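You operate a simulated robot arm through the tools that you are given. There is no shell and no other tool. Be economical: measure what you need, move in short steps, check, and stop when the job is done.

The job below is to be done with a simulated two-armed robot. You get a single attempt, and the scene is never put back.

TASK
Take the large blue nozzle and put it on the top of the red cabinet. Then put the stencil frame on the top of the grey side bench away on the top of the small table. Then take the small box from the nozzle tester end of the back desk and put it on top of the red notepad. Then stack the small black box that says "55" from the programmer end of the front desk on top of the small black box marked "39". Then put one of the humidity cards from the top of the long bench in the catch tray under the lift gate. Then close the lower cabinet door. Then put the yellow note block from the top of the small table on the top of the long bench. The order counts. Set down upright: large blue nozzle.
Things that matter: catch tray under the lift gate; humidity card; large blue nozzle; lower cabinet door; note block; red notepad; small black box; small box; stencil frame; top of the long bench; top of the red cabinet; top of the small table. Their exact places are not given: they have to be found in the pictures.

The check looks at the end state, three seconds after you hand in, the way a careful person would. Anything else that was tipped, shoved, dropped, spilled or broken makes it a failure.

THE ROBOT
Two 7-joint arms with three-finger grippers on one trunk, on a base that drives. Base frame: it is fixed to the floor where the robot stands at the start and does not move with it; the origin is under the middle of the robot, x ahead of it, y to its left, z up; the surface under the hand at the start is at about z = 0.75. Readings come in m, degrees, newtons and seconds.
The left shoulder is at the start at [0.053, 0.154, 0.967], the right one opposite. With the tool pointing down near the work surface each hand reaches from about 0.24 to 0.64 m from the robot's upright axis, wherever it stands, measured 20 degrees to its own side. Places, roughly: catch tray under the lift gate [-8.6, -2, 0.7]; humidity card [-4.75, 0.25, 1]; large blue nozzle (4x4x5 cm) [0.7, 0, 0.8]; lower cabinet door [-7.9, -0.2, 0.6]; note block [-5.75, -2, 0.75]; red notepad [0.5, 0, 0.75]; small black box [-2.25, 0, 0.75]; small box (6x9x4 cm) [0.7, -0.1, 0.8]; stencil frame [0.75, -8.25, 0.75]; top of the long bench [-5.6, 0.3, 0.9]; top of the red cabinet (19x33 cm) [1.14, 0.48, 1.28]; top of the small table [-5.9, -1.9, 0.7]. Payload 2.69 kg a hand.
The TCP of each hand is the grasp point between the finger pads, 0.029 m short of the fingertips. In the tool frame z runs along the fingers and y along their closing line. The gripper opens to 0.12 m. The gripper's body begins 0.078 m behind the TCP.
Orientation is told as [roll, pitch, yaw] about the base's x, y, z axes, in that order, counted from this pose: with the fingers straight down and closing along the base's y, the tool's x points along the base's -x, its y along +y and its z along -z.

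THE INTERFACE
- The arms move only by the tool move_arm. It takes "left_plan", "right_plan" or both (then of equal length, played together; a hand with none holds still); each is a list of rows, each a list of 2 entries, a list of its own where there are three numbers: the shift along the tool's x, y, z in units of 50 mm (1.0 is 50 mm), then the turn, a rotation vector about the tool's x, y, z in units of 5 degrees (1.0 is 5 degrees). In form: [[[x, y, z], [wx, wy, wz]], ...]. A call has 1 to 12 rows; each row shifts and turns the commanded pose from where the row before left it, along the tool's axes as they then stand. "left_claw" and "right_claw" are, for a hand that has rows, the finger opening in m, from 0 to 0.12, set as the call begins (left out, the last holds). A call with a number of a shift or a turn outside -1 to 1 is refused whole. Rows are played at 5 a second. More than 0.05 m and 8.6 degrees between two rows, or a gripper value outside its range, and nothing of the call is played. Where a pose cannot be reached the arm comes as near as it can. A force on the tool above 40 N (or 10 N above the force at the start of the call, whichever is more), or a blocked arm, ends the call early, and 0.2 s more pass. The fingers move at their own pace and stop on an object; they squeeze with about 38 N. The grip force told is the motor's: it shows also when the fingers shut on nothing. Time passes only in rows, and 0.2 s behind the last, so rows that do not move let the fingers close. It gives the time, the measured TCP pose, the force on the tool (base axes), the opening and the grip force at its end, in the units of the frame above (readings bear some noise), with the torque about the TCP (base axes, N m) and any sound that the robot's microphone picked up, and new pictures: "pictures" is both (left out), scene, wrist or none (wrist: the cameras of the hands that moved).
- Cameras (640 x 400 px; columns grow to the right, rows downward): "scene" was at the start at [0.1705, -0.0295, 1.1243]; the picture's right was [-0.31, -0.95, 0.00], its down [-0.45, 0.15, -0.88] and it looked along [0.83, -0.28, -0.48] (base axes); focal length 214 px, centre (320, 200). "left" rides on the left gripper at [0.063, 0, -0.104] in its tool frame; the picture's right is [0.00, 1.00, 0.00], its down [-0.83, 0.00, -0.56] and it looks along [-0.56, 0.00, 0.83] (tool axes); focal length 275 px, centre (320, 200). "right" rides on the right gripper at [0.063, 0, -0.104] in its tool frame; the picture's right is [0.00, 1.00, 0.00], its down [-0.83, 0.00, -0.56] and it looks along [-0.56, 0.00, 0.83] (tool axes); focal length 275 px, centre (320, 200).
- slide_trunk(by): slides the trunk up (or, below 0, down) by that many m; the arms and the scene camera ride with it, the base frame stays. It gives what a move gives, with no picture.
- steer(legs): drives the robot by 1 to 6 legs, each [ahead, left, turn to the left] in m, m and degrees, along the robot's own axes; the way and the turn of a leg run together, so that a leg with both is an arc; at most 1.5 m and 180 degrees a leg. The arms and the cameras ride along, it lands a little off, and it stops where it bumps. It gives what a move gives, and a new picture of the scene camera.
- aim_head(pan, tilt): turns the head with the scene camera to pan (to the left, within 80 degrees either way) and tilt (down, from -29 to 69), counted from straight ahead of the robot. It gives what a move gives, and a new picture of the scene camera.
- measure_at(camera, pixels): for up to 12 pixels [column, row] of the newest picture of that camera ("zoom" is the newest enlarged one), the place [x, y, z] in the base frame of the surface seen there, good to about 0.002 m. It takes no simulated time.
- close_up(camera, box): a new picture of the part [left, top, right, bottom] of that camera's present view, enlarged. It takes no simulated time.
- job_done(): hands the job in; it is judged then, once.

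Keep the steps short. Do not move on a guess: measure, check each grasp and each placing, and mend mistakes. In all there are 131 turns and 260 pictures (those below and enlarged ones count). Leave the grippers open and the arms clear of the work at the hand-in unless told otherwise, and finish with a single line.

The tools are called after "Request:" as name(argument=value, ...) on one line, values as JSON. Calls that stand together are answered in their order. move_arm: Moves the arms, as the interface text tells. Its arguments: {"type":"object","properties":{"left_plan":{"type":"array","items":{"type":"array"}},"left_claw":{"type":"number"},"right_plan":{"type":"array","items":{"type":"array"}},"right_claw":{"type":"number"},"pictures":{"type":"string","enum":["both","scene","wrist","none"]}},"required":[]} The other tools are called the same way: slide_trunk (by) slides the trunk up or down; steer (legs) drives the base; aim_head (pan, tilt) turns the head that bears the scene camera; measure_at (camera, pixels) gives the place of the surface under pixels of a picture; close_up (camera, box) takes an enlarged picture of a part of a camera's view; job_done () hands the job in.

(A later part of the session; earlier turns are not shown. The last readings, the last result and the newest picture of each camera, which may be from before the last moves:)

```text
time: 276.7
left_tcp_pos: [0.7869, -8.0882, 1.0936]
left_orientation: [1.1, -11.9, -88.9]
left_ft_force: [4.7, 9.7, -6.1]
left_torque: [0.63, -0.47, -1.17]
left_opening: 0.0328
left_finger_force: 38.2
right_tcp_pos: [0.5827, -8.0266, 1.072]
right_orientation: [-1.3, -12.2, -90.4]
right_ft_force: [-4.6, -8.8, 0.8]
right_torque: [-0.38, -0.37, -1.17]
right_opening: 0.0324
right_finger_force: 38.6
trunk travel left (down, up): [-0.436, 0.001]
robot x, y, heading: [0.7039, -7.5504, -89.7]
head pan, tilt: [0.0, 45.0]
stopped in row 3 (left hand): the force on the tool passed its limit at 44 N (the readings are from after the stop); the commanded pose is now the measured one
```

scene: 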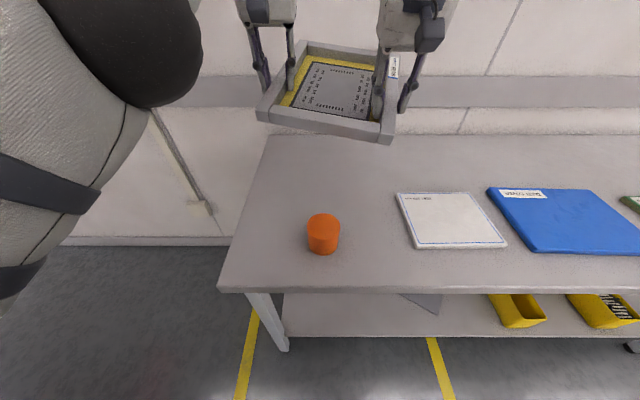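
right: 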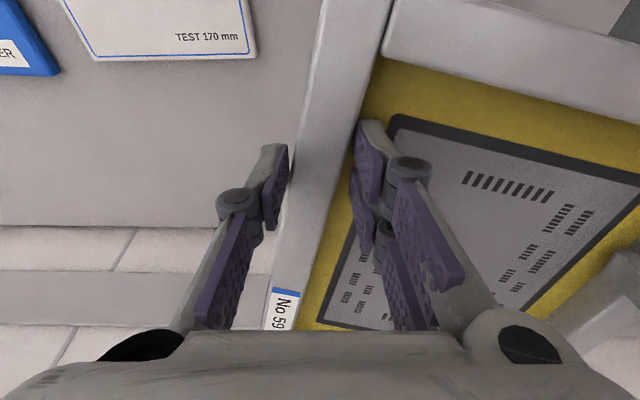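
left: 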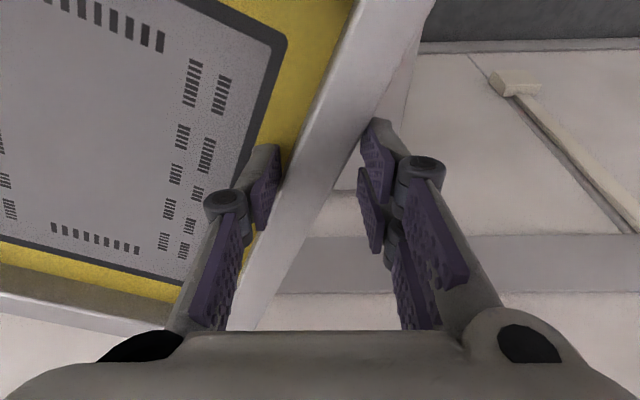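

Improving (opening 0.032). Continue squaring.

Request:
move_arm(right_plan=[[[-0.35, -0.05, 0], [0, 0, 0]], [[-0.35, -0.05, 0], [0, 0, 0]], [[-0.3, -0.05, -0.05], [0, 0, 0]]], pictures="none")

Request:
move_arm(right_plan=[[[-0.2, 0, 0], [0, 0, 0]]], pictures="both")

```text
time: 277.5
left_tcp_pos: [0.7891, -8.089, 1.0945]
left_orientation: [1.2, -12.2, -88.5]
left_ft_force: [18.5, 1.8, -3.6]
left_torque: [0.12, -0.62, -0.92]
left_opening: 0.0252
left_finger_force: 38.1
right_tcp_pos: [0.576, -8.0743, 1.0856]
right_orientation: [-1.5, -11.8, -90.2]
right_ft_force: [-18.4, -2.4, -0.1]
right_torque: [0.14, 0.26, 0.18]
right_opening: 0.0252
right_finger_force: 38.2
trunk travel left (down, up): [-0.436, 0.001]
robot x, y, heading: [0.706, -7.5515, -90.0]
head pan, tilt: [0.0, 45.0]
```

```text
time: 277.9
left_tcp_pos: [0.7895, -8.0897, 1.094]
left_orientation: [1.2, -12.5, -88.5]
left_ft_force: [22.2, -10.1, -1.2]
left_torque: [-0.18, -0.33, 0.67]
left_opening: 0.0246
left_finger_force: 37.8
right_tcp_pos: [0.576, -8.0819, 1.0863]
right_orientation: [-1.3, -11.6, -90.2]
right_ft_force: [-21.8, 8.7, -3.1]
right_torque: [0.35, 0.33, 1.25]
right_opening: 0.0258
right_finger_force: 37.8
trunk travel left (down, up): [-0.436, 0.001]
robot x, y, heading: [0.7083, -7.5506, -89.8]
head pan, tilt: [0.0, 45.0]
```

scene: 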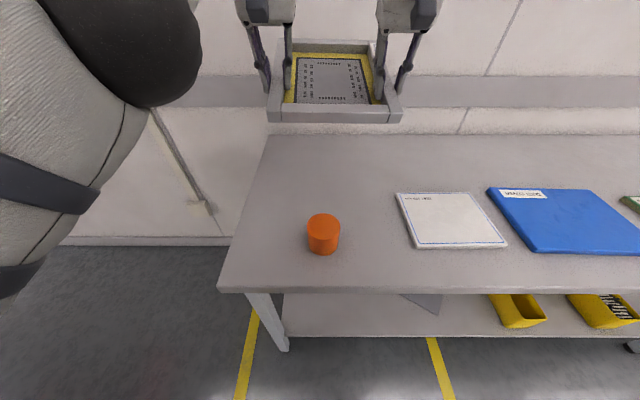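
right: 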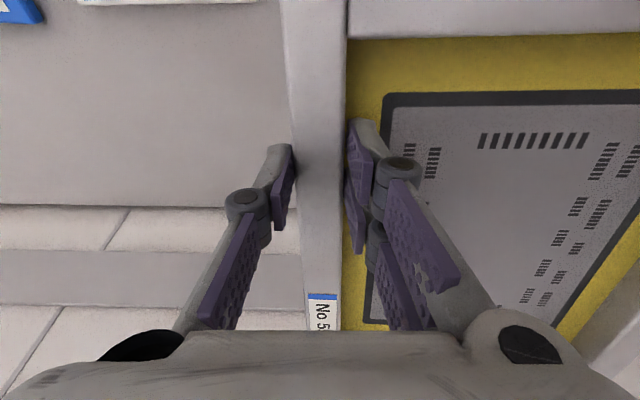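

The frame is square in the grips again (openings 0.025). I'll ease the ~20 N sideways tension and test a small trunk slide to be sure it behaves before driving.

Request:
move_arm(right_plan=[[[0.08, 0.06, 0], [0, 0, 0]]], pictures="none")

Request:
slide_trunk(by=-0.03)

```text
time: 278.3
left_tcp_pos: [0.7891, -8.088, 1.0949]
left_orientation: [1.3, -12.3, -88.6]
left_ft_force: [30.5, -2.8, -1.4]
left_torque: [-0.58, -0.66, -0.32]
left_opening: 0.0249
left_finger_force: 38.1
right_tcp_pos: [0.5757, -8.0793, 1.0875]
right_orientation: [-1.5, -12.0, -90.2]
right_ft_force: [-30.6, 3.3, -3.8]
right_torque: [0.85, 0.73, 0.71]
right_opening: 0.0256
right_finger_force: 37.6
trunk travel left (down, up): [-0.436, 0.001]
robot x, y, heading: [0.7033, -7.5511, -89.8]
head pan, tilt: [0.0, 45.0]
```

```text
time: 279.0
left_tcp_pos: [0.7832, -8.1076, 0.9931]
left_orientation: [0.9, -4.3, -89.1]
left_ft_force: [6.7, 4.4, 4.7]
left_torque: [-0.56, 0.84, -1.32]
left_opening: 0.0289
left_finger_force: 38.2
right_tcp_pos: [0.5802, -8.0795, 1.0585]
right_orientation: [-1.1, -12.2, -90.1]
right_ft_force: [-5.6, -3.6, -6.4]
right_torque: [0.61, 0.7, 0.17]
right_opening: 0.0264
right_finger_force: 37.8
trunk travel left (down, up): [-0.406, 0.031]
robot x, y, heading: [0.7064, -7.5538, -90.0]
head pan, tilt: [0.0, 45.0]
```

The left arm un-jammed (dropped 0.07 more than the right, pitch now −4°). I'll match the right hand to it.

Request:
move_arm(right_plan=[[[-0.1, 0, 0.43], [0, 0.5, 0]], [[-0.1, 0, 0.43], [0, 0.5, 0]], [[-0.1, 0, 0.43], [0, 0.5, 0]]], pictures="both")

```text
time: 279.8
left_tcp_pos: [0.7889, -8.111, 0.9909]
left_orientation: [1.4, -4.4, -88.2]
left_ft_force: [21.2, -12.4, -3.2]
left_torque: [0.35, -0.32, 1.44]
left_opening: 0.0252
left_finger_force: 37.8
right_tcp_pos: [0.5755, -8.1055, 0.9943]
right_orientation: [-1.3, -4.2, -90.5]
right_ft_force: [-21.2, 11.9, -0.1]
right_torque: [-0.02, 0.11, 0.97]
right_opening: 0.0263
right_finger_force: 38.0
trunk travel left (down, up): [-0.406, 0.031]
robot x, y, heading: [0.7053, -7.5524, -89.8]
head pan, tilt: [0.0, 45.0]
```

scene: 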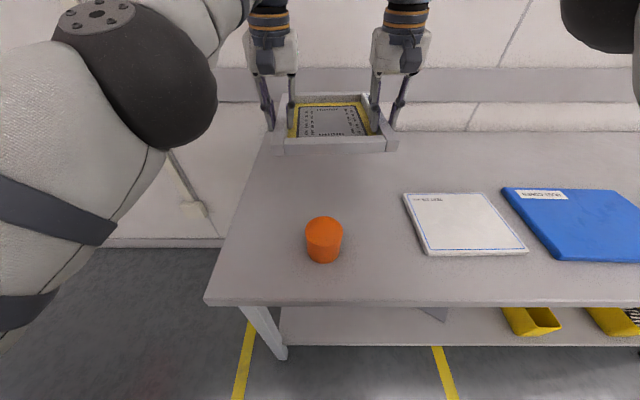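
right: 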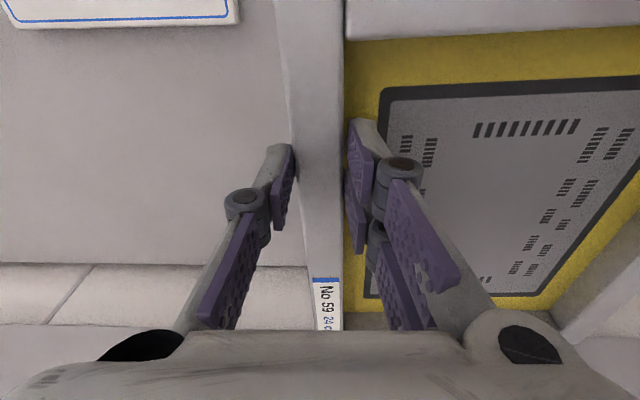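

Level and square. Test pulling both back 2 cm together.

Request:
move_arm(left_plan=[[[0.2, 0, 0], [0, 0, 0]], [[0.2, 0, 0], [0, 0, 0]]], right_plan=[[[0.2, 0.04, 0], [0, 0, 0]], [[0.2, 0.04, 0], [0, 0, 0]]], pictures="none")

```text
time: 280.3
left_tcp_pos: [0.7866, -8.1076, 0.9938]
left_orientation: [1.9, -4.2, -88.8]
left_ft_force: [2.7, 0.0, -2.8]
left_torque: [0.18, -0.06, -1.16]
left_opening: 0.0248
left_finger_force: 37.6
left hand out of reach, approached as far as the arm can: row 1, 2
right_tcp_pos: [0.5737, -8.0934, 0.9953]
right_orientation: [-1.9, -4.7, -90.6]
right_ft_force: [-2.9, -0.6, -1.0]
right_torque: [0.01, -0.06, 1.17]
right_opening: 0.025
right_finger_force: 37.6
trunk travel left (down, up): [-0.406, 0.031]
robot x, y, heading: [0.7058, -7.5478, -90.0]
head pan, tilt: [0.0, 45.0]
stopped in row 2 (right hand): the force on the tool passed its limit at 42 N (the readings are from after the stop); the commanded pose is now the measured one
```

The left still won't retract, but the frame is level, square and well clear (bottom z≈0.95). I'll simply back away with it as held and drive.

Request:
steer(legs=[[-0.5, 0, 0], [0, 0, -90]])

```text
time: 287.0
left_tcp_pos: [0.1499, -7.1486, 0.9946]
left_orientation: [1.8, -4.2, -177.3]
left_ft_force: [1.2, -10.4, -1.3]
left_torque: [-0.16, -0.23, -1.17]
left_opening: 0.0249
left_finger_force: 37.9
right_tcp_pos: [0.16, -6.9343, 0.9949]
right_orientation: [-1.9, -4.5, -179.5]
right_ft_force: [0.1, 9.8, -1.6]
right_torque: [0.09, 0.02, 1.03]
right_opening: 0.0247
right_finger_force: 38.6
trunk travel left (down, up): [-0.406, 0.031]
robot x, y, heading: [0.7039, -7.0498, -178.6]
head pan, tilt: [0.0, 45.0]
```

scene: 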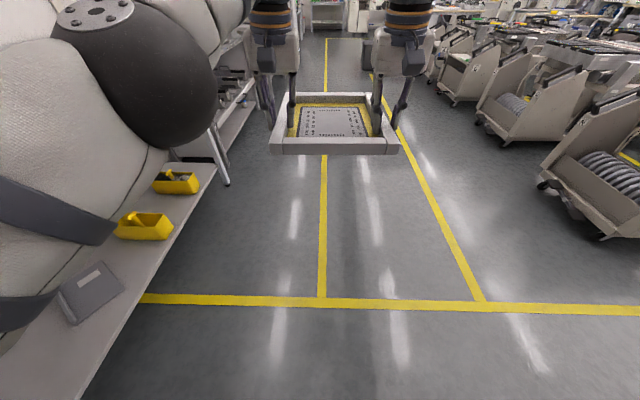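

Aisle ahead is clear; drive west.

Request:
steer(legs=[[0, 0, -1.4], [1.45, 0, 0], [1.45, 0, 0], [1.45, 0, 0]])

```text
time: 308.0
left_tcp_pos: [-4.1684, -7.084, 0.9929]
left_orientation: [1.9, -4.3, 179.8]
left_ft_force: [0.9, -2.5, -2.4]
left_torque: [0.05, -0.11, -1.1]
left_opening: 0.0252
left_finger_force: 37.1
right_tcp_pos: [-4.1481, -6.8703, 0.994]
right_orientation: [-1.8, -4.7, 177.8]
right_ft_force: [0.6, 2.6, -2.0]
right_torque: [0.0, -0.13, 1.11]
right_opening: 0.0248
right_finger_force: 37.2
trunk travel left (down, up): [-0.406, 0.031]
robot x, y, heading: [-3.6084, -7.0143, 178.6]
head pan, tilt: [0.0, 45.0]
```

scene: 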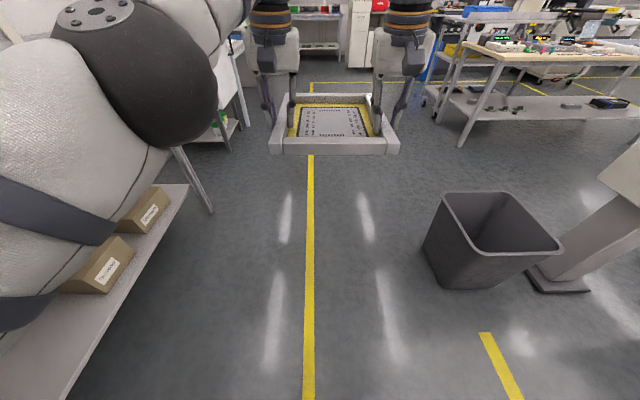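

Continue west 1.48 m, then turn north (+y).

Request:
steer(legs=[[1.48, 0, 0], [0, 0, -88.6], [1.4, 0, 0], [1.4, 0, 0]])

Request:
aim_head(pan=15, tilt=30)

```text
time: 332.4
left_tcp_pos: [-5.2253, -3.5887, 0.994]
left_orientation: [1.8, -4.2, 92.2]
left_ft_force: [-2.2, -0.8, -1.0]
left_torque: [-0.09, -0.08, -1.1]
left_opening: 0.0252
left_finger_force: 38.1
right_tcp_pos: [-5.0121, -3.5992, 0.9957]
right_orientation: [-1.9, -4.6, 90.5]
right_ft_force: [0.3, -0.6, -1.6]
right_torque: [-0.15, 0.01, 1.09]
right_opening: 0.0251
right_finger_force: 38.4
trunk travel left (down, up): [-0.406, 0.031]
robot x, y, heading: [-5.1345, -4.1439, 91.1]
head pan, tilt: [0.0, 45.0]
```

scene: 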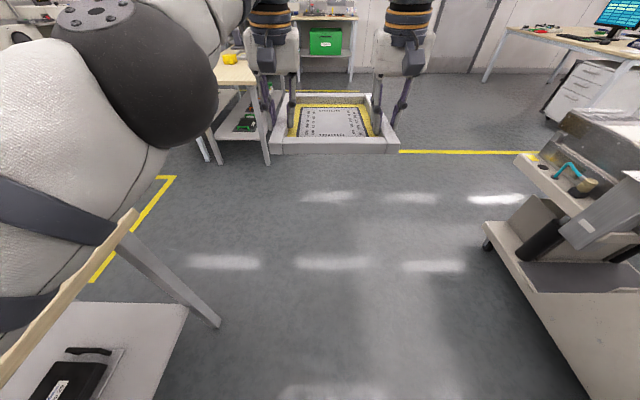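

```text
time: 333.2
left_tcp_pos: [-5.2244, -3.5885, 0.9937]
left_orientation: [1.9, -4.3, 92.3]
left_ft_force: [-1.9, -0.1, -2.6]
left_torque: [-0.16, -0.03, -1.27]
left_opening: 0.0251
left_finger_force: 37.6
right_tcp_pos: [-5.011, -3.5986, 0.9948]
right_orientation: [-1.9, -4.6, 90.5]
right_ft_force: [1.1, -0.3, -1.9]
right_torque: [-0.11, 0.07, 1.23]
right_opening: 0.025
right_finger_force: 37.8
trunk travel left (down, up): [-0.406, 0.031]
robot x, y, heading: [-5.1323, -4.1446, 91.5]
head pan, tilt: [15.0, 30.0]
```

scene: 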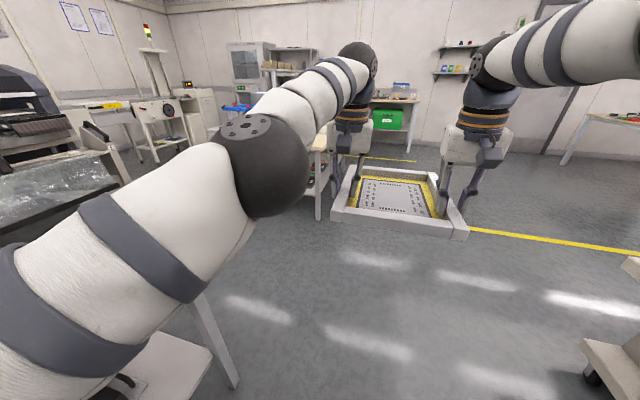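

The small table with the yellow block is ahead-left. I'll drive to its east side and face it.

Request:
steer(legs=[[1.05, -0.2, 0], [1.05, -0.2, 0], [0, 0, 88.5]])

Request:
aim_head(pan=0, tilt=40)

```text
time: 347.6
left_tcp_pos: [-5.3356, -2.1336, 0.9943]
left_orientation: [1.8, -4.2, -177.9]
left_ft_force: [-0.7, -1.4, -1.4]
left_torque: [0.05, 0.02, -1.09]
left_opening: 0.0247
left_finger_force: 37.9
right_tcp_pos: [-5.3233, -1.9203, 0.9951]
right_orientation: [-2.0, -4.7, -179.8]
right_ft_force: [0.0, -0.2, -2.3]
right_torque: [-0.06, -0.22, 1.08]
right_opening: 0.025
right_finger_force: 38.0
trunk travel left (down, up): [-0.406, 0.031]
robot x, y, heading: [-4.7797, -2.0447, -179.2]
head pan, tilt: [15.0, 30.0]
```

scene: 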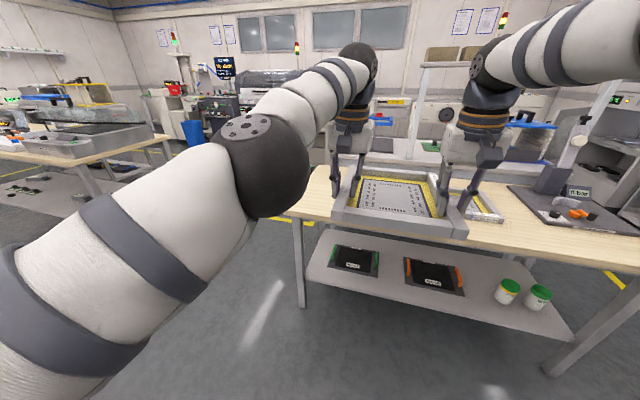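

```text
time: 348.3
left_tcp_pos: [-5.3343, -2.1327, 0.9936]
left_orientation: [1.8, -4.2, -178.1]
left_ft_force: [-0.5, -1.9, -2.5]
left_torque: [-0.01, -0.12, -1.24]
left_opening: 0.0249
left_finger_force: 38.4
right_tcp_pos: [-5.3227, -1.9196, 0.9956]
right_orientation: [-1.9, -4.7, -179.6]
right_ft_force: [0.6, 1.3, -2.0]
right_torque: [-0.02, -0.1, 1.24]
right_opening: 0.0249
right_finger_force: 38.6
trunk travel left (down, up): [-0.406, 0.031]
robot x, y, heading: [-4.7842, -2.0427, -179.4]
head pan, tilt: [0.0, 40.0]
```

scene: 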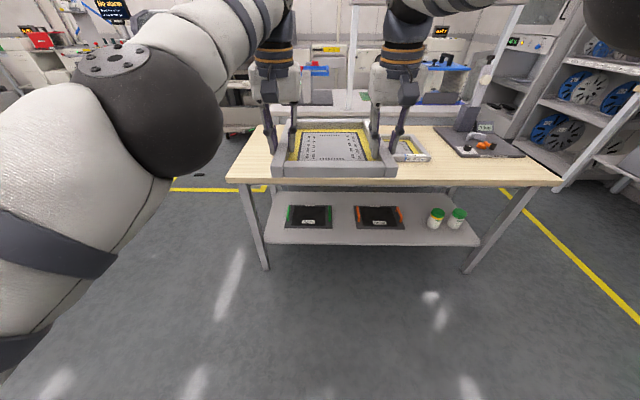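

Measure the table top and look under the held frame using the wrist cameras.

Request:
measure_at(camera="scene", pixels=[[232, 178], [556, 183], [255, 130], [450, 128], [413, 155], [400, 145], [428, 157], [455, 155], [450, 132], [240, 170], [400, 172], [425, 140]])

Request:
close_up(camera="left", box=[0, 0, 640, 400])

Request:
close_up(camera="right", box=[0, 0, 640, 400])

```text
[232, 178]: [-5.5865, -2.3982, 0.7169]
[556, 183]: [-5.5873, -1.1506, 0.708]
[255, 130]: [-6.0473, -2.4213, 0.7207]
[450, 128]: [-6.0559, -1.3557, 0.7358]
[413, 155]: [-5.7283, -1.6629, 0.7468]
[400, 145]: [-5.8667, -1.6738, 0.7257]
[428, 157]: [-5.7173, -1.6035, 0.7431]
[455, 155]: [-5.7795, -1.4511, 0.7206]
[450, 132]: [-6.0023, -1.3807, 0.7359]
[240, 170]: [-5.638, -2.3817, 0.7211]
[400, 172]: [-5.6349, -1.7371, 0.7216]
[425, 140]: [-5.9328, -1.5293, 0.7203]
```

```text
1.00 times, centred on (320, 200) of left (not enlarged: the box is as wide or as high as the picture)
```

zoom: 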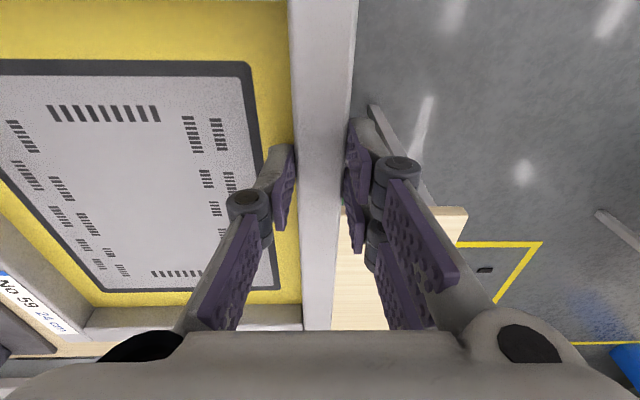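

```text
1.00 times, centred on (320, 200) of right (not enlarged: the box is as wide or as high as the picture)
```

zoom: 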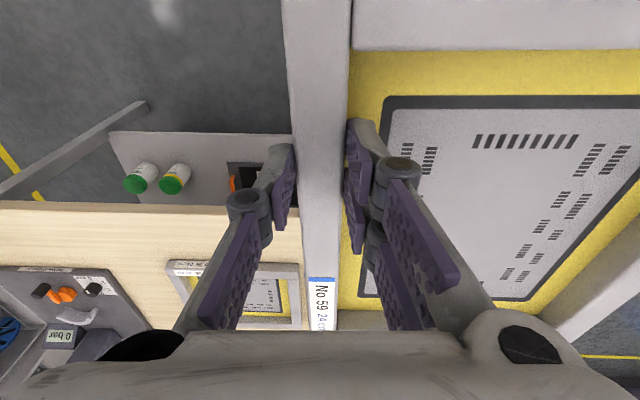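

Table top z≈0.721, x −5.585…−6.05, y −2.40…−1.15; another frame sits at y≈−1.65. The note block is hidden behind my frame, so I'll back off 0.5 m and shift south 0.2 m to see it.

Request:
steer(legs=[[-0.5, 0.2, -0.6]])

Request:
aim_head(pan=-5, tilt=30)

Request:
close_up(camera="scene", box=[220, 90, 480, 250])

```text
time: 351.4
left_tcp_pos: [-4.8276, -2.3282, 0.9944]
left_orientation: [1.9, -4.1, -177.6]
left_ft_force: [-0.3, -1.6, -1.7]
left_torque: [0.05, -0.07, -1.09]
left_opening: 0.0252
left_finger_force: 38.3
right_tcp_pos: [-4.8169, -2.1154, 0.9947]
right_orientation: [-1.8, -4.6, -179.6]
right_ft_force: [1.0, 1.6, -2.4]
right_torque: [-0.05, -0.15, 1.12]
right_opening: 0.0249
right_finger_force: 38.4
trunk travel left (down, up): [-0.406, 0.031]
robot x, y, heading: [-4.272, -2.2338, -179.1]
head pan, tilt: [0.0, 40.0]
```

scene: 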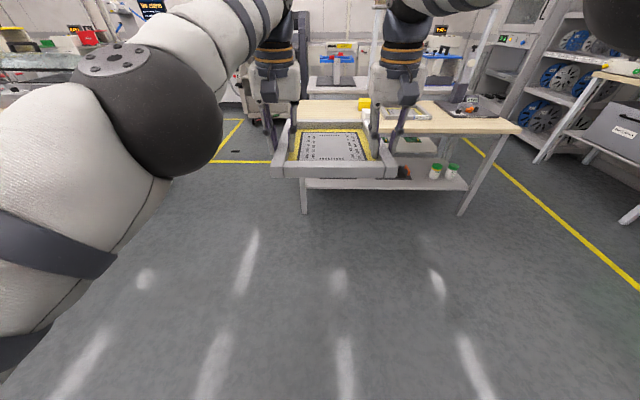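

```text
time: 352.2
left_tcp_pos: [-4.8271, -2.3287, 0.9935]
left_orientation: [1.9, -4.2, -177.8]
left_ft_force: [0.0, -0.9, -2.7]
left_torque: [0.04, -0.16, -1.28]
left_opening: 0.0248
left_finger_force: 38.0
right_tcp_pos: [-4.8181, -2.1147, 0.9945]
right_orientation: [-1.9, -4.5, -179.6]
right_ft_force: [0.1, 1.8, -2.0]
right_torque: [-0.08, -0.11, 1.23]
right_opening: 0.0248
right_finger_force: 37.7
trunk travel left (down, up): [-0.406, 0.031]
robot x, y, heading: [-4.2744, -2.2326, -178.7]
head pan, tilt: [-5.0, 30.0]
```

scene: 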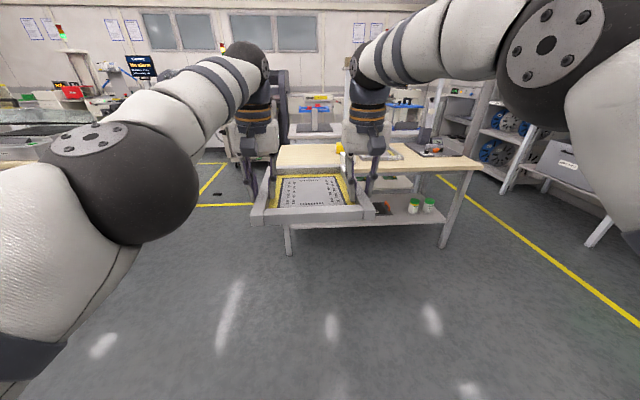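

```text
2.46 times, centred on (350, 170) of scene
```

zoom: 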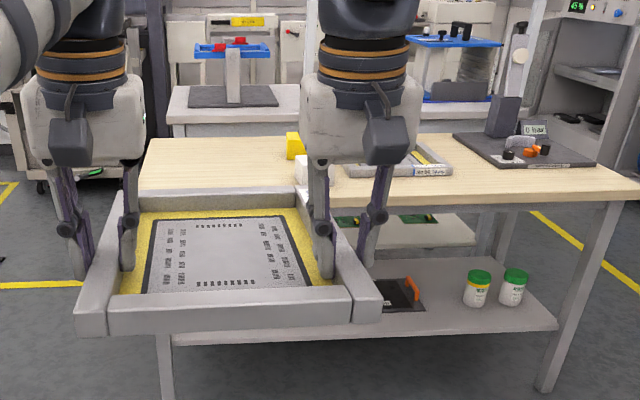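

I see the yellow block at zoom (295,145), a white item at (313,170), and free table to the left. Measuring.

Request:
measure_at(camera="zoom", pixels=[[290, 138], [295, 150], [287, 157], [300, 135], [302, 170], [326, 183], [310, 160], [240, 160], [170, 150], [250, 182], [345, 165], [148, 175]])

```text
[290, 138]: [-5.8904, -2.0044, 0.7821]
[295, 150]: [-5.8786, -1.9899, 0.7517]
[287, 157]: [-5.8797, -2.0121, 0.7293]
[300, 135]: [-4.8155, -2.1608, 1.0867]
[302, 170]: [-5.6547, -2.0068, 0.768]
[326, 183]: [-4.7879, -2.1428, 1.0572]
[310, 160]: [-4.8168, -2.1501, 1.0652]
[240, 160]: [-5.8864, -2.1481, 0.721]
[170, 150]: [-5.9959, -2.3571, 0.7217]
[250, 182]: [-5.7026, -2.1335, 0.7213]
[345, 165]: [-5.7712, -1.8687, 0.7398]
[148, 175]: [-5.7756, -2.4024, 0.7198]
```

Free strip y −2.40…−2.02. I'll drive forward 0.955 m so the frame is centred at about (−5.82, −2.23).

Request:
steer(legs=[[0.955, -0.015, 0]])

Request:
slide_trunk(by=-0.05)

```text
time: 357.1
left_tcp_pos: [-5.7778, -2.3343, 0.9939]
left_orientation: [1.8, -4.1, -177.6]
left_ft_force: [0.5, -1.4, -2.3]
left_torque: [0.05, -0.12, -1.08]
left_opening: 0.0249
left_finger_force: 37.9
right_tcp_pos: [-5.7665, -2.1212, 0.995]
right_orientation: [-1.9, -4.7, -179.6]
right_ft_force: [-0.3, 2.0, -2.7]
right_torque: [-0.06, -0.16, 1.08]
right_opening: 0.025
right_finger_force: 38.0
trunk travel left (down, up): [-0.406, 0.031]
robot x, y, heading: [-5.2232, -2.2407, -178.7]
head pan, tilt: [-5.0, 30.0]
```

scene: 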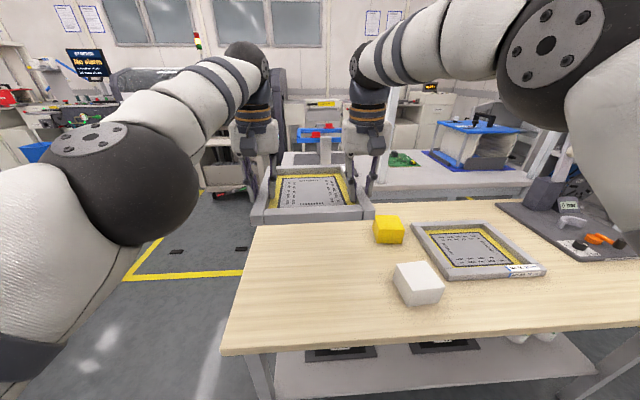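

```text
time: 358.0
left_tcp_pos: [-5.7833, -2.3272, 0.8602]
left_orientation: [1.3, 4.6, -178.5]
left_ft_force: [6.9, 0.4, 0.5]
left_torque: [0.43, 0.22, -0.99]
left_opening: 0.0282
left_finger_force: 38.0
right_tcp_pos: [-5.7686, -2.1245, 0.9365]
right_orientation: [-1.3, -3.9, -179.4]
right_ft_force: [-7.1, 0.7, -3.9]
right_torque: [0.06, 0.07, -0.47]
right_opening: 0.026
right_finger_force: 37.9
trunk travel left (down, up): [-0.356, 0.081]
robot x, y, heading: [-5.2235, -2.2373, -178.8]
head pan, tilt: [-5.0, 30.0]
stopped: the force on the tool passed its limit at 45 N (the readings are from after the stop); the commanded pose is now the measured one
```

The left dropped more again (0.860 vs 0.936). I'll bring the right hand down to match (0.076 m, +8° pitch).

Request:
move_arm(right_plan=[[[-0.04, 0, 0.38], [0, 0.42, 0]], [[-0.04, 0, 0.38], [0, 0.42, 0]], [[-0.04, 0, 0.38], [0, 0.42, 0]], [[-0.04, 0, 0.36], [0, 0.42, 0]]], pictures="scene")

```text
time: 358.8
left_tcp_pos: [-5.7849, -2.3317, 0.8618]
left_orientation: [1.8, 4.4, -178.0]
left_ft_force: [-0.5, -2.3, 0.6]
left_torque: [0.39, -0.08, -0.93]
left_opening: 0.0251
left_finger_force: 37.9
right_tcp_pos: [-5.7759, -2.1191, 0.8786]
right_orientation: [-2.0, 2.9, -179.6]
right_ft_force: [-0.2, 2.8, -4.4]
right_torque: [0.2, -0.13, 0.98]
right_opening: 0.0251
right_finger_force: 38.0
trunk travel left (down, up): [-0.356, 0.081]
robot x, y, heading: [-5.2203, -2.2389, -178.9]
head pan, tilt: [-5.0, 30.0]
stopped in row 4 (right hand): the force on the tool passed its limit at 41 N (the readings are from after the stop); the commanded pose is now the measured one
```

scene: 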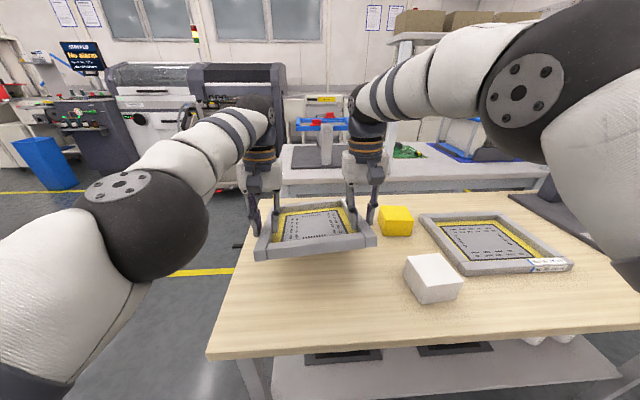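

Almost level. Right down 1.6 cm, then both down together 6 cm with the arms.

Request:
move_arm(right_plan=[[[0, 0, 0.16], [0, 0, 0]], [[0, 0, 0.16], [0, 0.2, 0]]], pictures="none")

Request:
move_arm(left_plan=[[[0, 0, 0.3], [0, 0, 0]], [[0, 0, 0.3], [0, 0, 0]], [[0, 0, 0.3], [0, 0, 0]], [[0, 0, 0.3], [0, 0, 0]]], right_plan=[[[0, 0, 0.3], [0, 0, 0]], [[0, 0, 0.3], [0, 0, 0]], [[0, 0, 0.3], [0, 0, 0]], [[0, 0, 0.3], [0, 0, 0]]], pictures="scene")

```text
time: 359.4
left_tcp_pos: [-5.7846, -2.3315, 0.8619]
left_orientation: [1.9, 4.5, -177.8]
left_ft_force: [-5.0, -0.7, -5.3]
left_torque: [-0.19, -0.82, -0.28]
left_opening: 0.0246
left_finger_force: 37.6
right_tcp_pos: [-5.7752, -2.1191, 0.8633]
right_orientation: [-1.9, 3.6, -179.7]
right_ft_force: [3.9, 1.8, 1.3]
right_torque: [-0.65, 0.63, 1.14]
right_opening: 0.0256
right_finger_force: 38.4
trunk travel left (down, up): [-0.356, 0.081]
robot x, y, heading: [-5.2229, -2.2443, -178.7]
head pan, tilt: [-5.0, 30.0]
```

```text
time: 360.4
left_tcp_pos: [-5.7913, -2.3311, 0.8038]
left_orientation: [1.9, 4.5, -178.0]
left_ft_force: [14.2, 9.9, 7.4]
left_torque: [0.59, 0.76, -1.08]
left_opening: 0.0258
left_finger_force: 37.8
left hand out of reach, approached as far as the arm can: row 1, 3, 4
right_tcp_pos: [-5.7712, -2.1176, 0.8036]
right_orientation: [-1.8, 3.4, -179.8]
right_ft_force: [-7.0, -11.3, 2.5]
right_torque: [-0.28, 1.36, -0.64]
right_opening: 0.0252
right_finger_force: 38.3
trunk travel left (down, up): [-0.356, 0.081]
robot x, y, heading: [-5.2193, -2.2416, -178.9]
head pan, tilt: [-5.0, 30.0]
```

scene: 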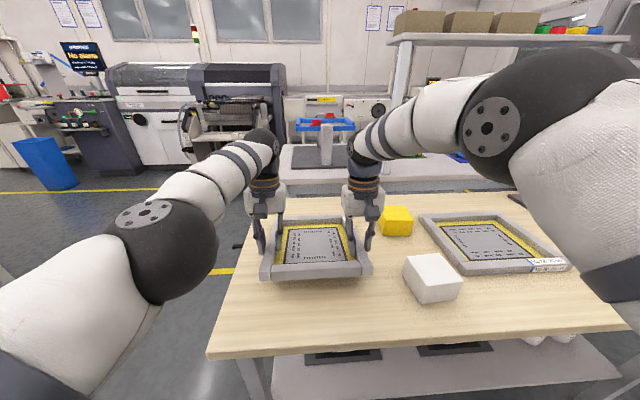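

Both at z≈0.804; frame bottom about 3–4 cm above the table. Lower 2.5 cm more.

Request:
move_arm(left_plan=[[[0, 0, 0.25], [0, 0, 0]], [[0, 0, 0.25], [0, 0, 0]]], right_plan=[[[-0.1, 0, 0.25], [0, 0, 0]], [[-0.1, 0, 0.25], [0, 0, 0]]], pictures="none")

Request:
move_arm(left_plan=[[[0, 0, 0.1], [0, 0, 0]], [[0, 0, 0.1], [0, 0, 0]]], right_plan=[[[0, 0, 0.1], [0, 0, 0]], [[0, 0, 0.1], [0, 0, 0]]], pictures="scene")

Request:
close_up(camera="scene", box=[200, 180, 480, 340])

```text
time: 361.0
left_tcp_pos: [-5.7917, -2.3311, 0.7778]
left_orientation: [1.7, 4.4, -177.8]
left_ft_force: [-4.2, 15.0, 3.8]
left_torque: [0.54, 0.97, -0.83]
left_opening: 0.0253
left_finger_force: 38.1
left hand out of reach, approached as far as the arm can: row 2
right_tcp_pos: [-5.7795, -2.1155, 0.7775]
right_orientation: [-1.9, 3.7, -179.6]
right_ft_force: [4.6, -12.9, 2.1]
right_torque: [-0.6, 0.74, 1.35]
right_opening: 0.0253
right_finger_force: 38.3
trunk travel left (down, up): [-0.356, 0.081]
robot x, y, heading: [-5.2237, -2.2424, -178.8]
head pan, tilt: [-5.0, 30.0]
```

```text
time: 361.6
left_tcp_pos: [-5.7925, -2.3309, 0.7703]
left_orientation: [1.8, 4.5, -177.9]
left_ft_force: [-0.5, 18.6, 8.4]
left_torque: [0.66, 1.14, -0.68]
left_opening: 0.025
left_finger_force: 37.5
right_tcp_pos: [-5.7759, -2.117, 0.7683]
right_orientation: [-1.9, 3.6, -179.7]
right_ft_force: [4.9, -15.7, 1.5]
right_torque: [-0.71, 0.94, 1.18]
right_opening: 0.0252
right_finger_force: 38.7
trunk travel left (down, up): [-0.356, 0.081]
robot x, y, heading: [-5.221, -2.244, -178.8]
head pan, tilt: [-5.0, 30.0]
```

scene: 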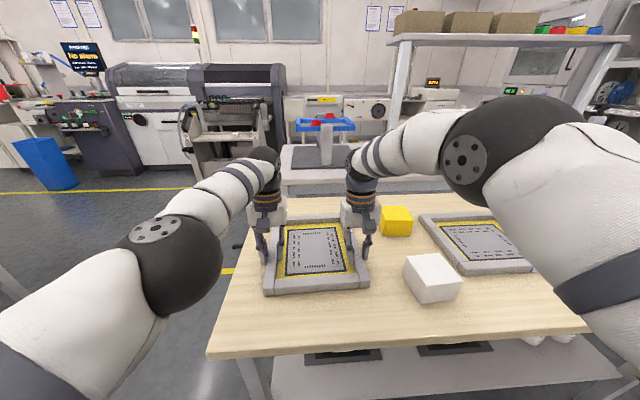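

```text
2.29 times, centred on (340, 260) of scene
```

zoom: 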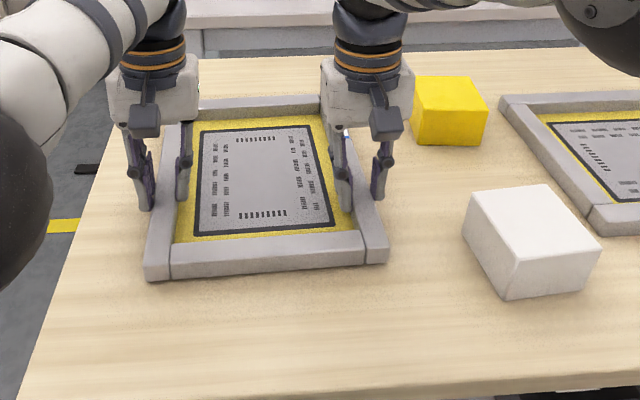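

Nearly down. Measure the frame's heights to see the remaining gap.

Request:
measure_at(camera="zoom", pixels=[[265, 243], [160, 255], [375, 240], [265, 110], [195, 105], [310, 105], [350, 180], [420, 200], [265, 300], [415, 90], [415, 140]])

Request:
move_arm(left_plan=[[[0, 0, 0.08], [0, 0, 0]], [[0, 0, 0.08], [0, 0, 0]]], right_plan=[[[0, 0, 0.08], [0, 0, 0]], [[0, 0, 0.08], [0, 0, 0]]], pictures="none")

```text
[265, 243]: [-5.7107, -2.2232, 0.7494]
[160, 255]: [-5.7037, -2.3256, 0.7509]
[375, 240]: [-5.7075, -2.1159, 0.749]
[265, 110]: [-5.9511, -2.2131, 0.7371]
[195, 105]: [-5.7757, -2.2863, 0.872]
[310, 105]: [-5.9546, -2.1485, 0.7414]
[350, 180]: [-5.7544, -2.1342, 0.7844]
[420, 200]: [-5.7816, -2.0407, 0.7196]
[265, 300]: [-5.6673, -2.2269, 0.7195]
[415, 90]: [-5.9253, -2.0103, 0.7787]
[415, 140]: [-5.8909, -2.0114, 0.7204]
```

```text
time: 362.4
left_tcp_pos: [-5.7923, -2.3304, 0.7671]
left_orientation: [1.9, 4.0, -178.1]
left_ft_force: [-0.1, 0.7, 24.6]
left_torque: [0.05, -1.13, -0.65]
left_opening: 0.0249
left_finger_force: 38.2
right_tcp_pos: [-5.7765, -2.1166, 0.7661]
right_orientation: [-1.8, 3.1, -179.6]
right_ft_force: [6.6, 0.7, 23.1]
right_torque: [0.0, -1.04, 1.25]
right_opening: 0.0253
right_finger_force: 38.5
trunk travel left (down, up): [-0.356, 0.081]
robot x, y, heading: [-5.2227, -2.242, -178.9]
head pan, tilt: [-5.0, 30.0]
stopped in row 2 (left hand): the force on the tool passed its limit at 41 N (the readings are from after the stop); the commanded pose is now the measured one
```

Contact (≈24 N each). Release both.

Request:
move_arm(left_plan=[[[0, 0, 0], [0, 0, 0]], [[0, 0, 0], [0, 0, 0]]], right_plan=[[[0, 0, 0], [0, 0, 0]], [[0, 0, 0], [0, 0, 0]]], left_claw=0.05, right_claw=0.05, pictures="none")

Request:
move_arm(left_plan=[[[0, 0, -0.4], [0, 0, 0]], [[0, 0, -0.5], [0, 0, 0]], [[0.2, 0, -0.6], [0, 0, 0]], [[0.4, 0, -0.6], [0, 0, 0]], [[0.6, 0, -0.6], [0, 0, 0]], [[0.6, 0, -0.6], [0, 0, 0]]], right_plan=[[[0, 0, -0.4], [0, 0, 0]], [[0, 0, -0.5], [0, 0, 0]], [[0.2, 0, -0.6], [0, 0, 0]], [[0.4, 0, -0.6], [0, 0, 0]], [[0.6, 0, -0.6], [0, 0, 0]], [[0.6, 0, -0.6], [0, 0, 0]]], pictures="scene")

```text
time: 362.9
left_tcp_pos: [-5.7931, -2.3311, 0.7619]
left_orientation: [1.8, 4.3, -177.8]
left_ft_force: [0.1, 0.1, -0.2]
left_torque: [-0.03, 0.01, 0.0]
left_opening: 0.05
left_finger_force: 0.2
right_tcp_pos: [-5.7803, -2.1168, 0.7604]
right_orientation: [-1.7, 3.5, -179.7]
right_ft_force: [-0.5, 0.0, 0.3]
right_torque: [-0.01, -0.03, 0.0]
right_opening: 0.0502
right_finger_force: 0.0
trunk travel left (down, up): [-0.356, 0.081]
robot x, y, heading: [-5.2221, -2.2362, -178.8]
head pan, tilt: [-5.0, 30.0]
```

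```text
time: 364.4
left_tcp_pos: [-5.7223, -2.3154, 0.9387]
left_orientation: [1.9, 4.2, -177.8]
left_ft_force: [0.3, 1.4, 0.7]
left_torque: [-0.16, 0.03, -0.04]
left_opening: 0.0501
left_finger_force: 0.0
left hand out of reach, approached as far as the arm can: row 2, 3, 4, 5
right_tcp_pos: [-5.6971, -2.1185, 0.9326]
right_orientation: [-1.7, 3.4, -179.7]
right_ft_force: [0.5, 1.7, 0.4]
right_torque: [-0.1, -0.01, 0.0]
right_opening: 0.05
right_finger_force: 0.0
trunk travel left (down, up): [-0.356, 0.081]
robot x, y, heading: [-5.2176, -2.2433, -178.7]
head pan, tilt: [-5.0, 30.0]
```

scene: 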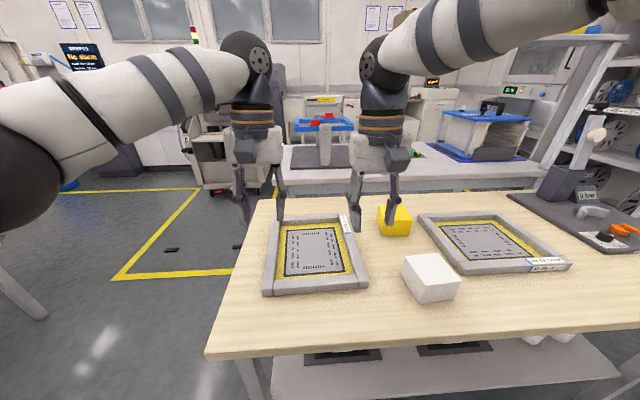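

Frame is placed cleanly. Next I tuck the hands in and head back to the back desk for the small box.

Request:
move_arm(left_plan=[[[0.53, 0.33, -0.1], [0.063, -0.14, 0]], [[0.53, 0.33, -0.1], [0.063, -0.14, 0]], [[0.53, 0.33, -0.1], [0.063, -0.14, 0]], [[0.53, 0.33, -0.1], [0.063, -0.14, 0]], [[0.53, 0.33, -0.1], [0.063, -0.14, 0]], [[0.53, 0.33, -0.1], [0.063, -0.14, 0]]], right_plan=[[[0.53, -0.27, -0.1], [-0.057, -0.113, 0]], [[0.53, -0.27, -0.1], [-0.057, -0.113, 0]], [[0.53, -0.27, -0.1], [-0.057, -0.113, 0]], [[0.53, -0.27, -0.1], [-0.057, -0.113, 0]], [[0.53, -0.27, -0.1], [-0.057, -0.113, 0]], [[0.53, -0.27, -0.1], [-0.057, -0.113, 0]]], pictures="none")

Request:
steer(legs=[[-0.5, 0, 0], [0, 0, 178.8], [1.3, 0, 0], [1.3, 0, 0], [1.3, 0, 0]])

```text
time: 365.8
left_tcp_pos: [-5.5643, -2.414, 0.9759]
left_orientation: [-0.2, 0.1, -178.0]
left_ft_force: [0.4, 0.4, 0.2]
left_torque: [0.0, -0.02, 0.0]
left_opening: 0.0502
left_finger_force: 0.0
right_tcp_pos: [-5.5405, -2.0397, 0.969]
right_orientation: [-0.1, -0.1, -179.7]
right_ft_force: [-0.2, -1.3, -0.8]
right_torque: [-0.02, 0.01, 0.01]
right_opening: 0.0501
right_finger_force: 0.0
trunk travel left (down, up): [-0.356, 0.081]
robot x, y, heading: [-5.2217, -2.2407, -178.9]
head pan, tilt: [-5.0, 30.0]
```

```text
time: 394.2
left_tcp_pos: [-0.5138, -2.0807, 0.9756]
left_orientation: [-0.2, 0.2, -1.0]
left_ft_force: [-0.5, 0.6, 0.4]
left_torque: [0.02, 0.02, 0.0]
left_opening: 0.0498
left_finger_force: 0.1
right_tcp_pos: [-0.5579, -2.4522, 0.9684]
right_orientation: [-0.2, 0.0, -2.6]
right_ft_force: [-0.8, -0.1, 0.6]
right_torque: [0.0, -0.01, -0.01]
right_opening: 0.0501
right_finger_force: 0.1
trunk travel left (down, up): [-0.356, 0.081]
robot x, y, heading: [-0.8662, -2.2327, -1.8]
head pan, tilt: [-5.0, 30.0]
```

scene: 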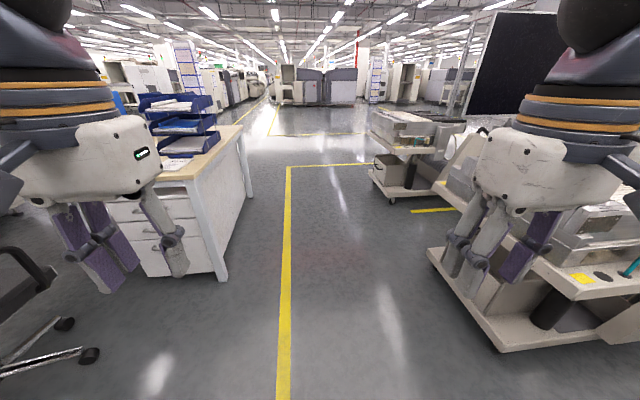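

Turn north along x≈−0.87 to y≈−0.12, then face the desk.

Request:
steer(legs=[[0, 0, 91.8], [1.05, 0, 0], [1.05, 0, 0], [0, 0, -90], [0.87, 0, 0]])

Request:
aim_head(pan=0, tilt=50)

```text
time: 416.3
left_tcp_pos: [0.4338, 0.0323, 0.9759]
left_orientation: [-0.1, 0.1, -0.3]
left_ft_force: [0.0, -0.1, 0.0]
left_torque: [0.05, 0.01, 0.01]
left_opening: 0.05
left_finger_force: 0.0
right_tcp_pos: [0.3914, -0.3399, 0.968]
right_orientation: [-0.1, 0.0, -2.2]
right_ft_force: [0.6, -0.2, -0.1]
right_torque: [0.01, -0.01, 0.03]
right_opening: 0.0496
right_finger_force: 0.1
trunk travel left (down, up): [-0.356, 0.081]
robot x, y, heading: [0.0838, -0.1239, -1.4]
head pan, tilt: [-5.0, 30.0]
stopped in leg 5: the robot was blocked; the commanded pose is now the measured one
```

scene: 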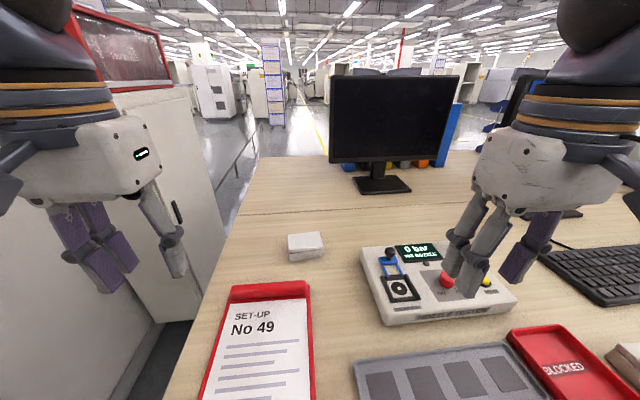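

```text
time: 417.2
left_tcp_pos: [0.4328, 0.032, 0.9752]
left_orientation: [-0.2, 0.1, -0.2]
left_ft_force: [0.5, -0.5, -0.5]
left_torque: [0.0, 0.0, 0.0]
left_opening: 0.0497
left_finger_force: 0.1
right_tcp_pos: [0.3932, -0.3368, 0.9682]
right_orientation: [-0.2, -0.2, -2.1]
right_ft_force: [-0.4, -0.4, 1.2]
right_torque: [0.01, -0.02, 0.01]
right_opening: 0.0501
right_finger_force: 0.1
trunk travel left (down, up): [-0.356, 0.081]
robot x, y, heading: [0.0818, -0.1226, -1.2]
head pan, tilt: [0.0, 50.0]
```

scene: 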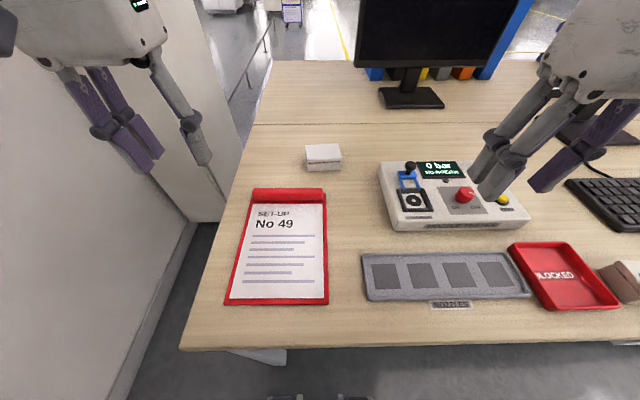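

I'm at the desk; box at (323,155). I'll measure box and notepad precisely.

Request:
measure_at(camera="scene", pixels=[[308, 148], [337, 146], [340, 157], [310, 161], [324, 153], [311, 171], [340, 166], [252, 203], [322, 203], [326, 300], [228, 300], [278, 255]])

Request:
move_arm(left_plan=[[[-0.3, -0.58, 0], [0, -1, 0]], [[-0.3, -0.58, 0], [0, -1, 0]], [[-0.3, -0.58, 0], [0, -1, 0]], [[-0.3, -0.58, 0], [0, -1, 0]], [[-0.3, -0.58, 0], [0, -1, 0]], [[-0.3, -0.58, 0], [0, -1, 0]], [[0, 0, 0], [0, 0, 0]]], left_claw=0.12, pictures="wrist")

```text
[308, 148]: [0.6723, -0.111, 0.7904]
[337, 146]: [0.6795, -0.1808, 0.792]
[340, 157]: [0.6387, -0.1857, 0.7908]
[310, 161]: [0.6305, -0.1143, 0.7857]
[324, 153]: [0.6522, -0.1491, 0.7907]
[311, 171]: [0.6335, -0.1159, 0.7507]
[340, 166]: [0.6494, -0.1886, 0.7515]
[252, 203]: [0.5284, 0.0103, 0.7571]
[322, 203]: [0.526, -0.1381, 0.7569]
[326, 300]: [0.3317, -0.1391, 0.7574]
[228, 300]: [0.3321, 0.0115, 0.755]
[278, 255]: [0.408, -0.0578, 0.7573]
```

```text
time: 418.8
left_tcp_pos: [0.5178, -0.1412, 0.9946]
left_orientation: [-0.1, -29.9, -0.3]
left_ft_force: [0.6, -1.1, -0.1]
left_torque: [-0.02, 0.01, -0.03]
left_opening: 0.12
left_finger_force: 0.1
right_tcp_pos: [0.3932, -0.3388, 0.9679]
right_orientation: [-0.1, 0.1, -2.0]
right_ft_force: [0.5, 0.0, 0.5]
right_torque: [0.0, 0.01, 0.0]
right_opening: 0.0501
right_finger_force: 0.0
trunk travel left (down, up): [-0.356, 0.081]
robot x, y, heading: [0.0837, -0.1277, -1.2]
head pan, tilt: [0.0, 50.0]
```

left: 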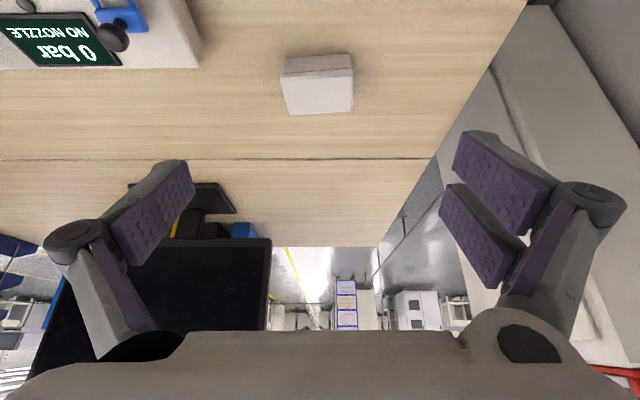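

Box centre ≈(0.655,−0.148), yawed +6.5°, top z 0.79. Move to pre-grasp and align yaw.

Request:
move_arm(left_plan=[[[0, 0, 0], [-0.33, 0, -0.56]], [[0, 0, 0], [-0.33, 0, -0.56]], [[-0.046, -0.01, 0.79], [0, 0, 0]], [[-0.046, -0.01, 0.79], [0, 0, 0]], [[-0.046, -0.01, 0.79], [0, 0, 0]], [[-0.046, -0.01, 0.79], [0, 0, 0]], [[0, 0, 0], [0, 0, 0]]], pictures="wrist")

```text
time: 420.4
left_tcp_pos: [0.6051, -0.1365, 0.8615]
left_orientation: [-0.1, -29.8, 6.2]
left_ft_force: [-0.3, -0.4, 0.7]
left_torque: [0.01, -0.01, 0.01]
left_opening: 0.12
left_finger_force: 0.1
right_tcp_pos: [0.3931, -0.3383, 0.9676]
right_orientation: [-0.1, 0.0, -2.0]
right_ft_force: [-0.5, -0.1, 0.4]
right_torque: [-0.01, -0.01, -0.01]
right_opening: 0.0504
right_finger_force: 0.0
trunk travel left (down, up): [-0.356, 0.081]
robot x, y, heading: [0.0838, -0.1254, -1.3]
head pan, tilt: [0.0, 50.0]
```

left: 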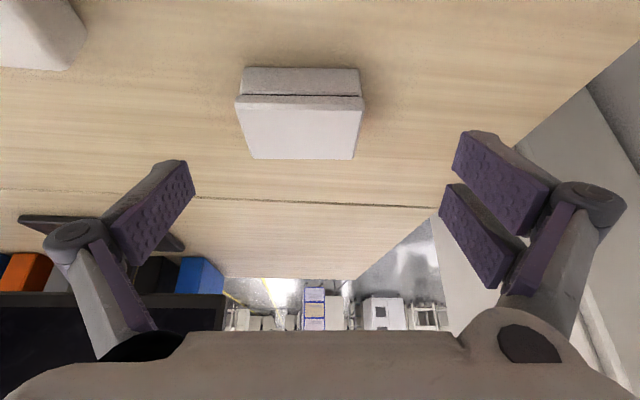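

Box aligned but 1.6 cm to the side; shift and advance.

Request:
move_arm(left_plan=[[[0, -0.33, 0], [0, 0, 0]], [[0, 0, 0.59], [0, 0, 0]], [[0, 0, 0.59], [0, 0, 0]], [[0, 0, 0.59], [0, 0, 0]], [[0, 0, 0], [0, 0, 0]]], pictures="wrist")

```text
time: 421.6
left_tcp_pos: [0.652, -0.1474, 0.7855]
left_orientation: [-0.2, -29.9, 6.2]
left_ft_force: [-0.7, 0.2, -0.1]
left_torque: [0.01, 0.03, -0.01]
left_opening: 0.1202
left_finger_force: 0.1
right_tcp_pos: [0.3931, -0.3377, 0.9683]
right_orientation: [-0.2, 0.0, -2.0]
right_ft_force: [0.4, -0.2, -0.2]
right_torque: [0.0, 0.02, -0.04]
right_opening: 0.0499
right_finger_force: 0.1
trunk travel left (down, up): [-0.356, 0.081]
robot x, y, heading: [0.0852, -0.1213, -1.4]
head pan, tilt: [0.0, 50.0]
```

left: 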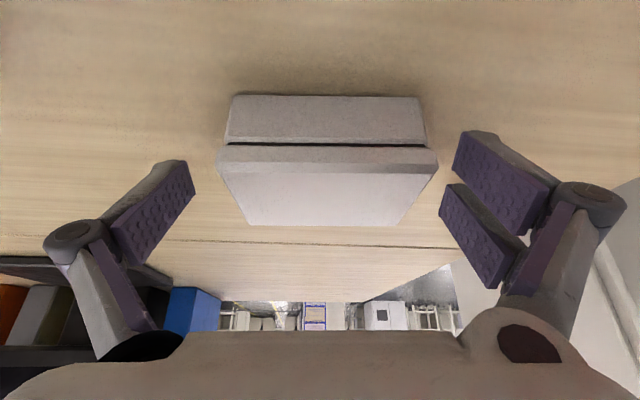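

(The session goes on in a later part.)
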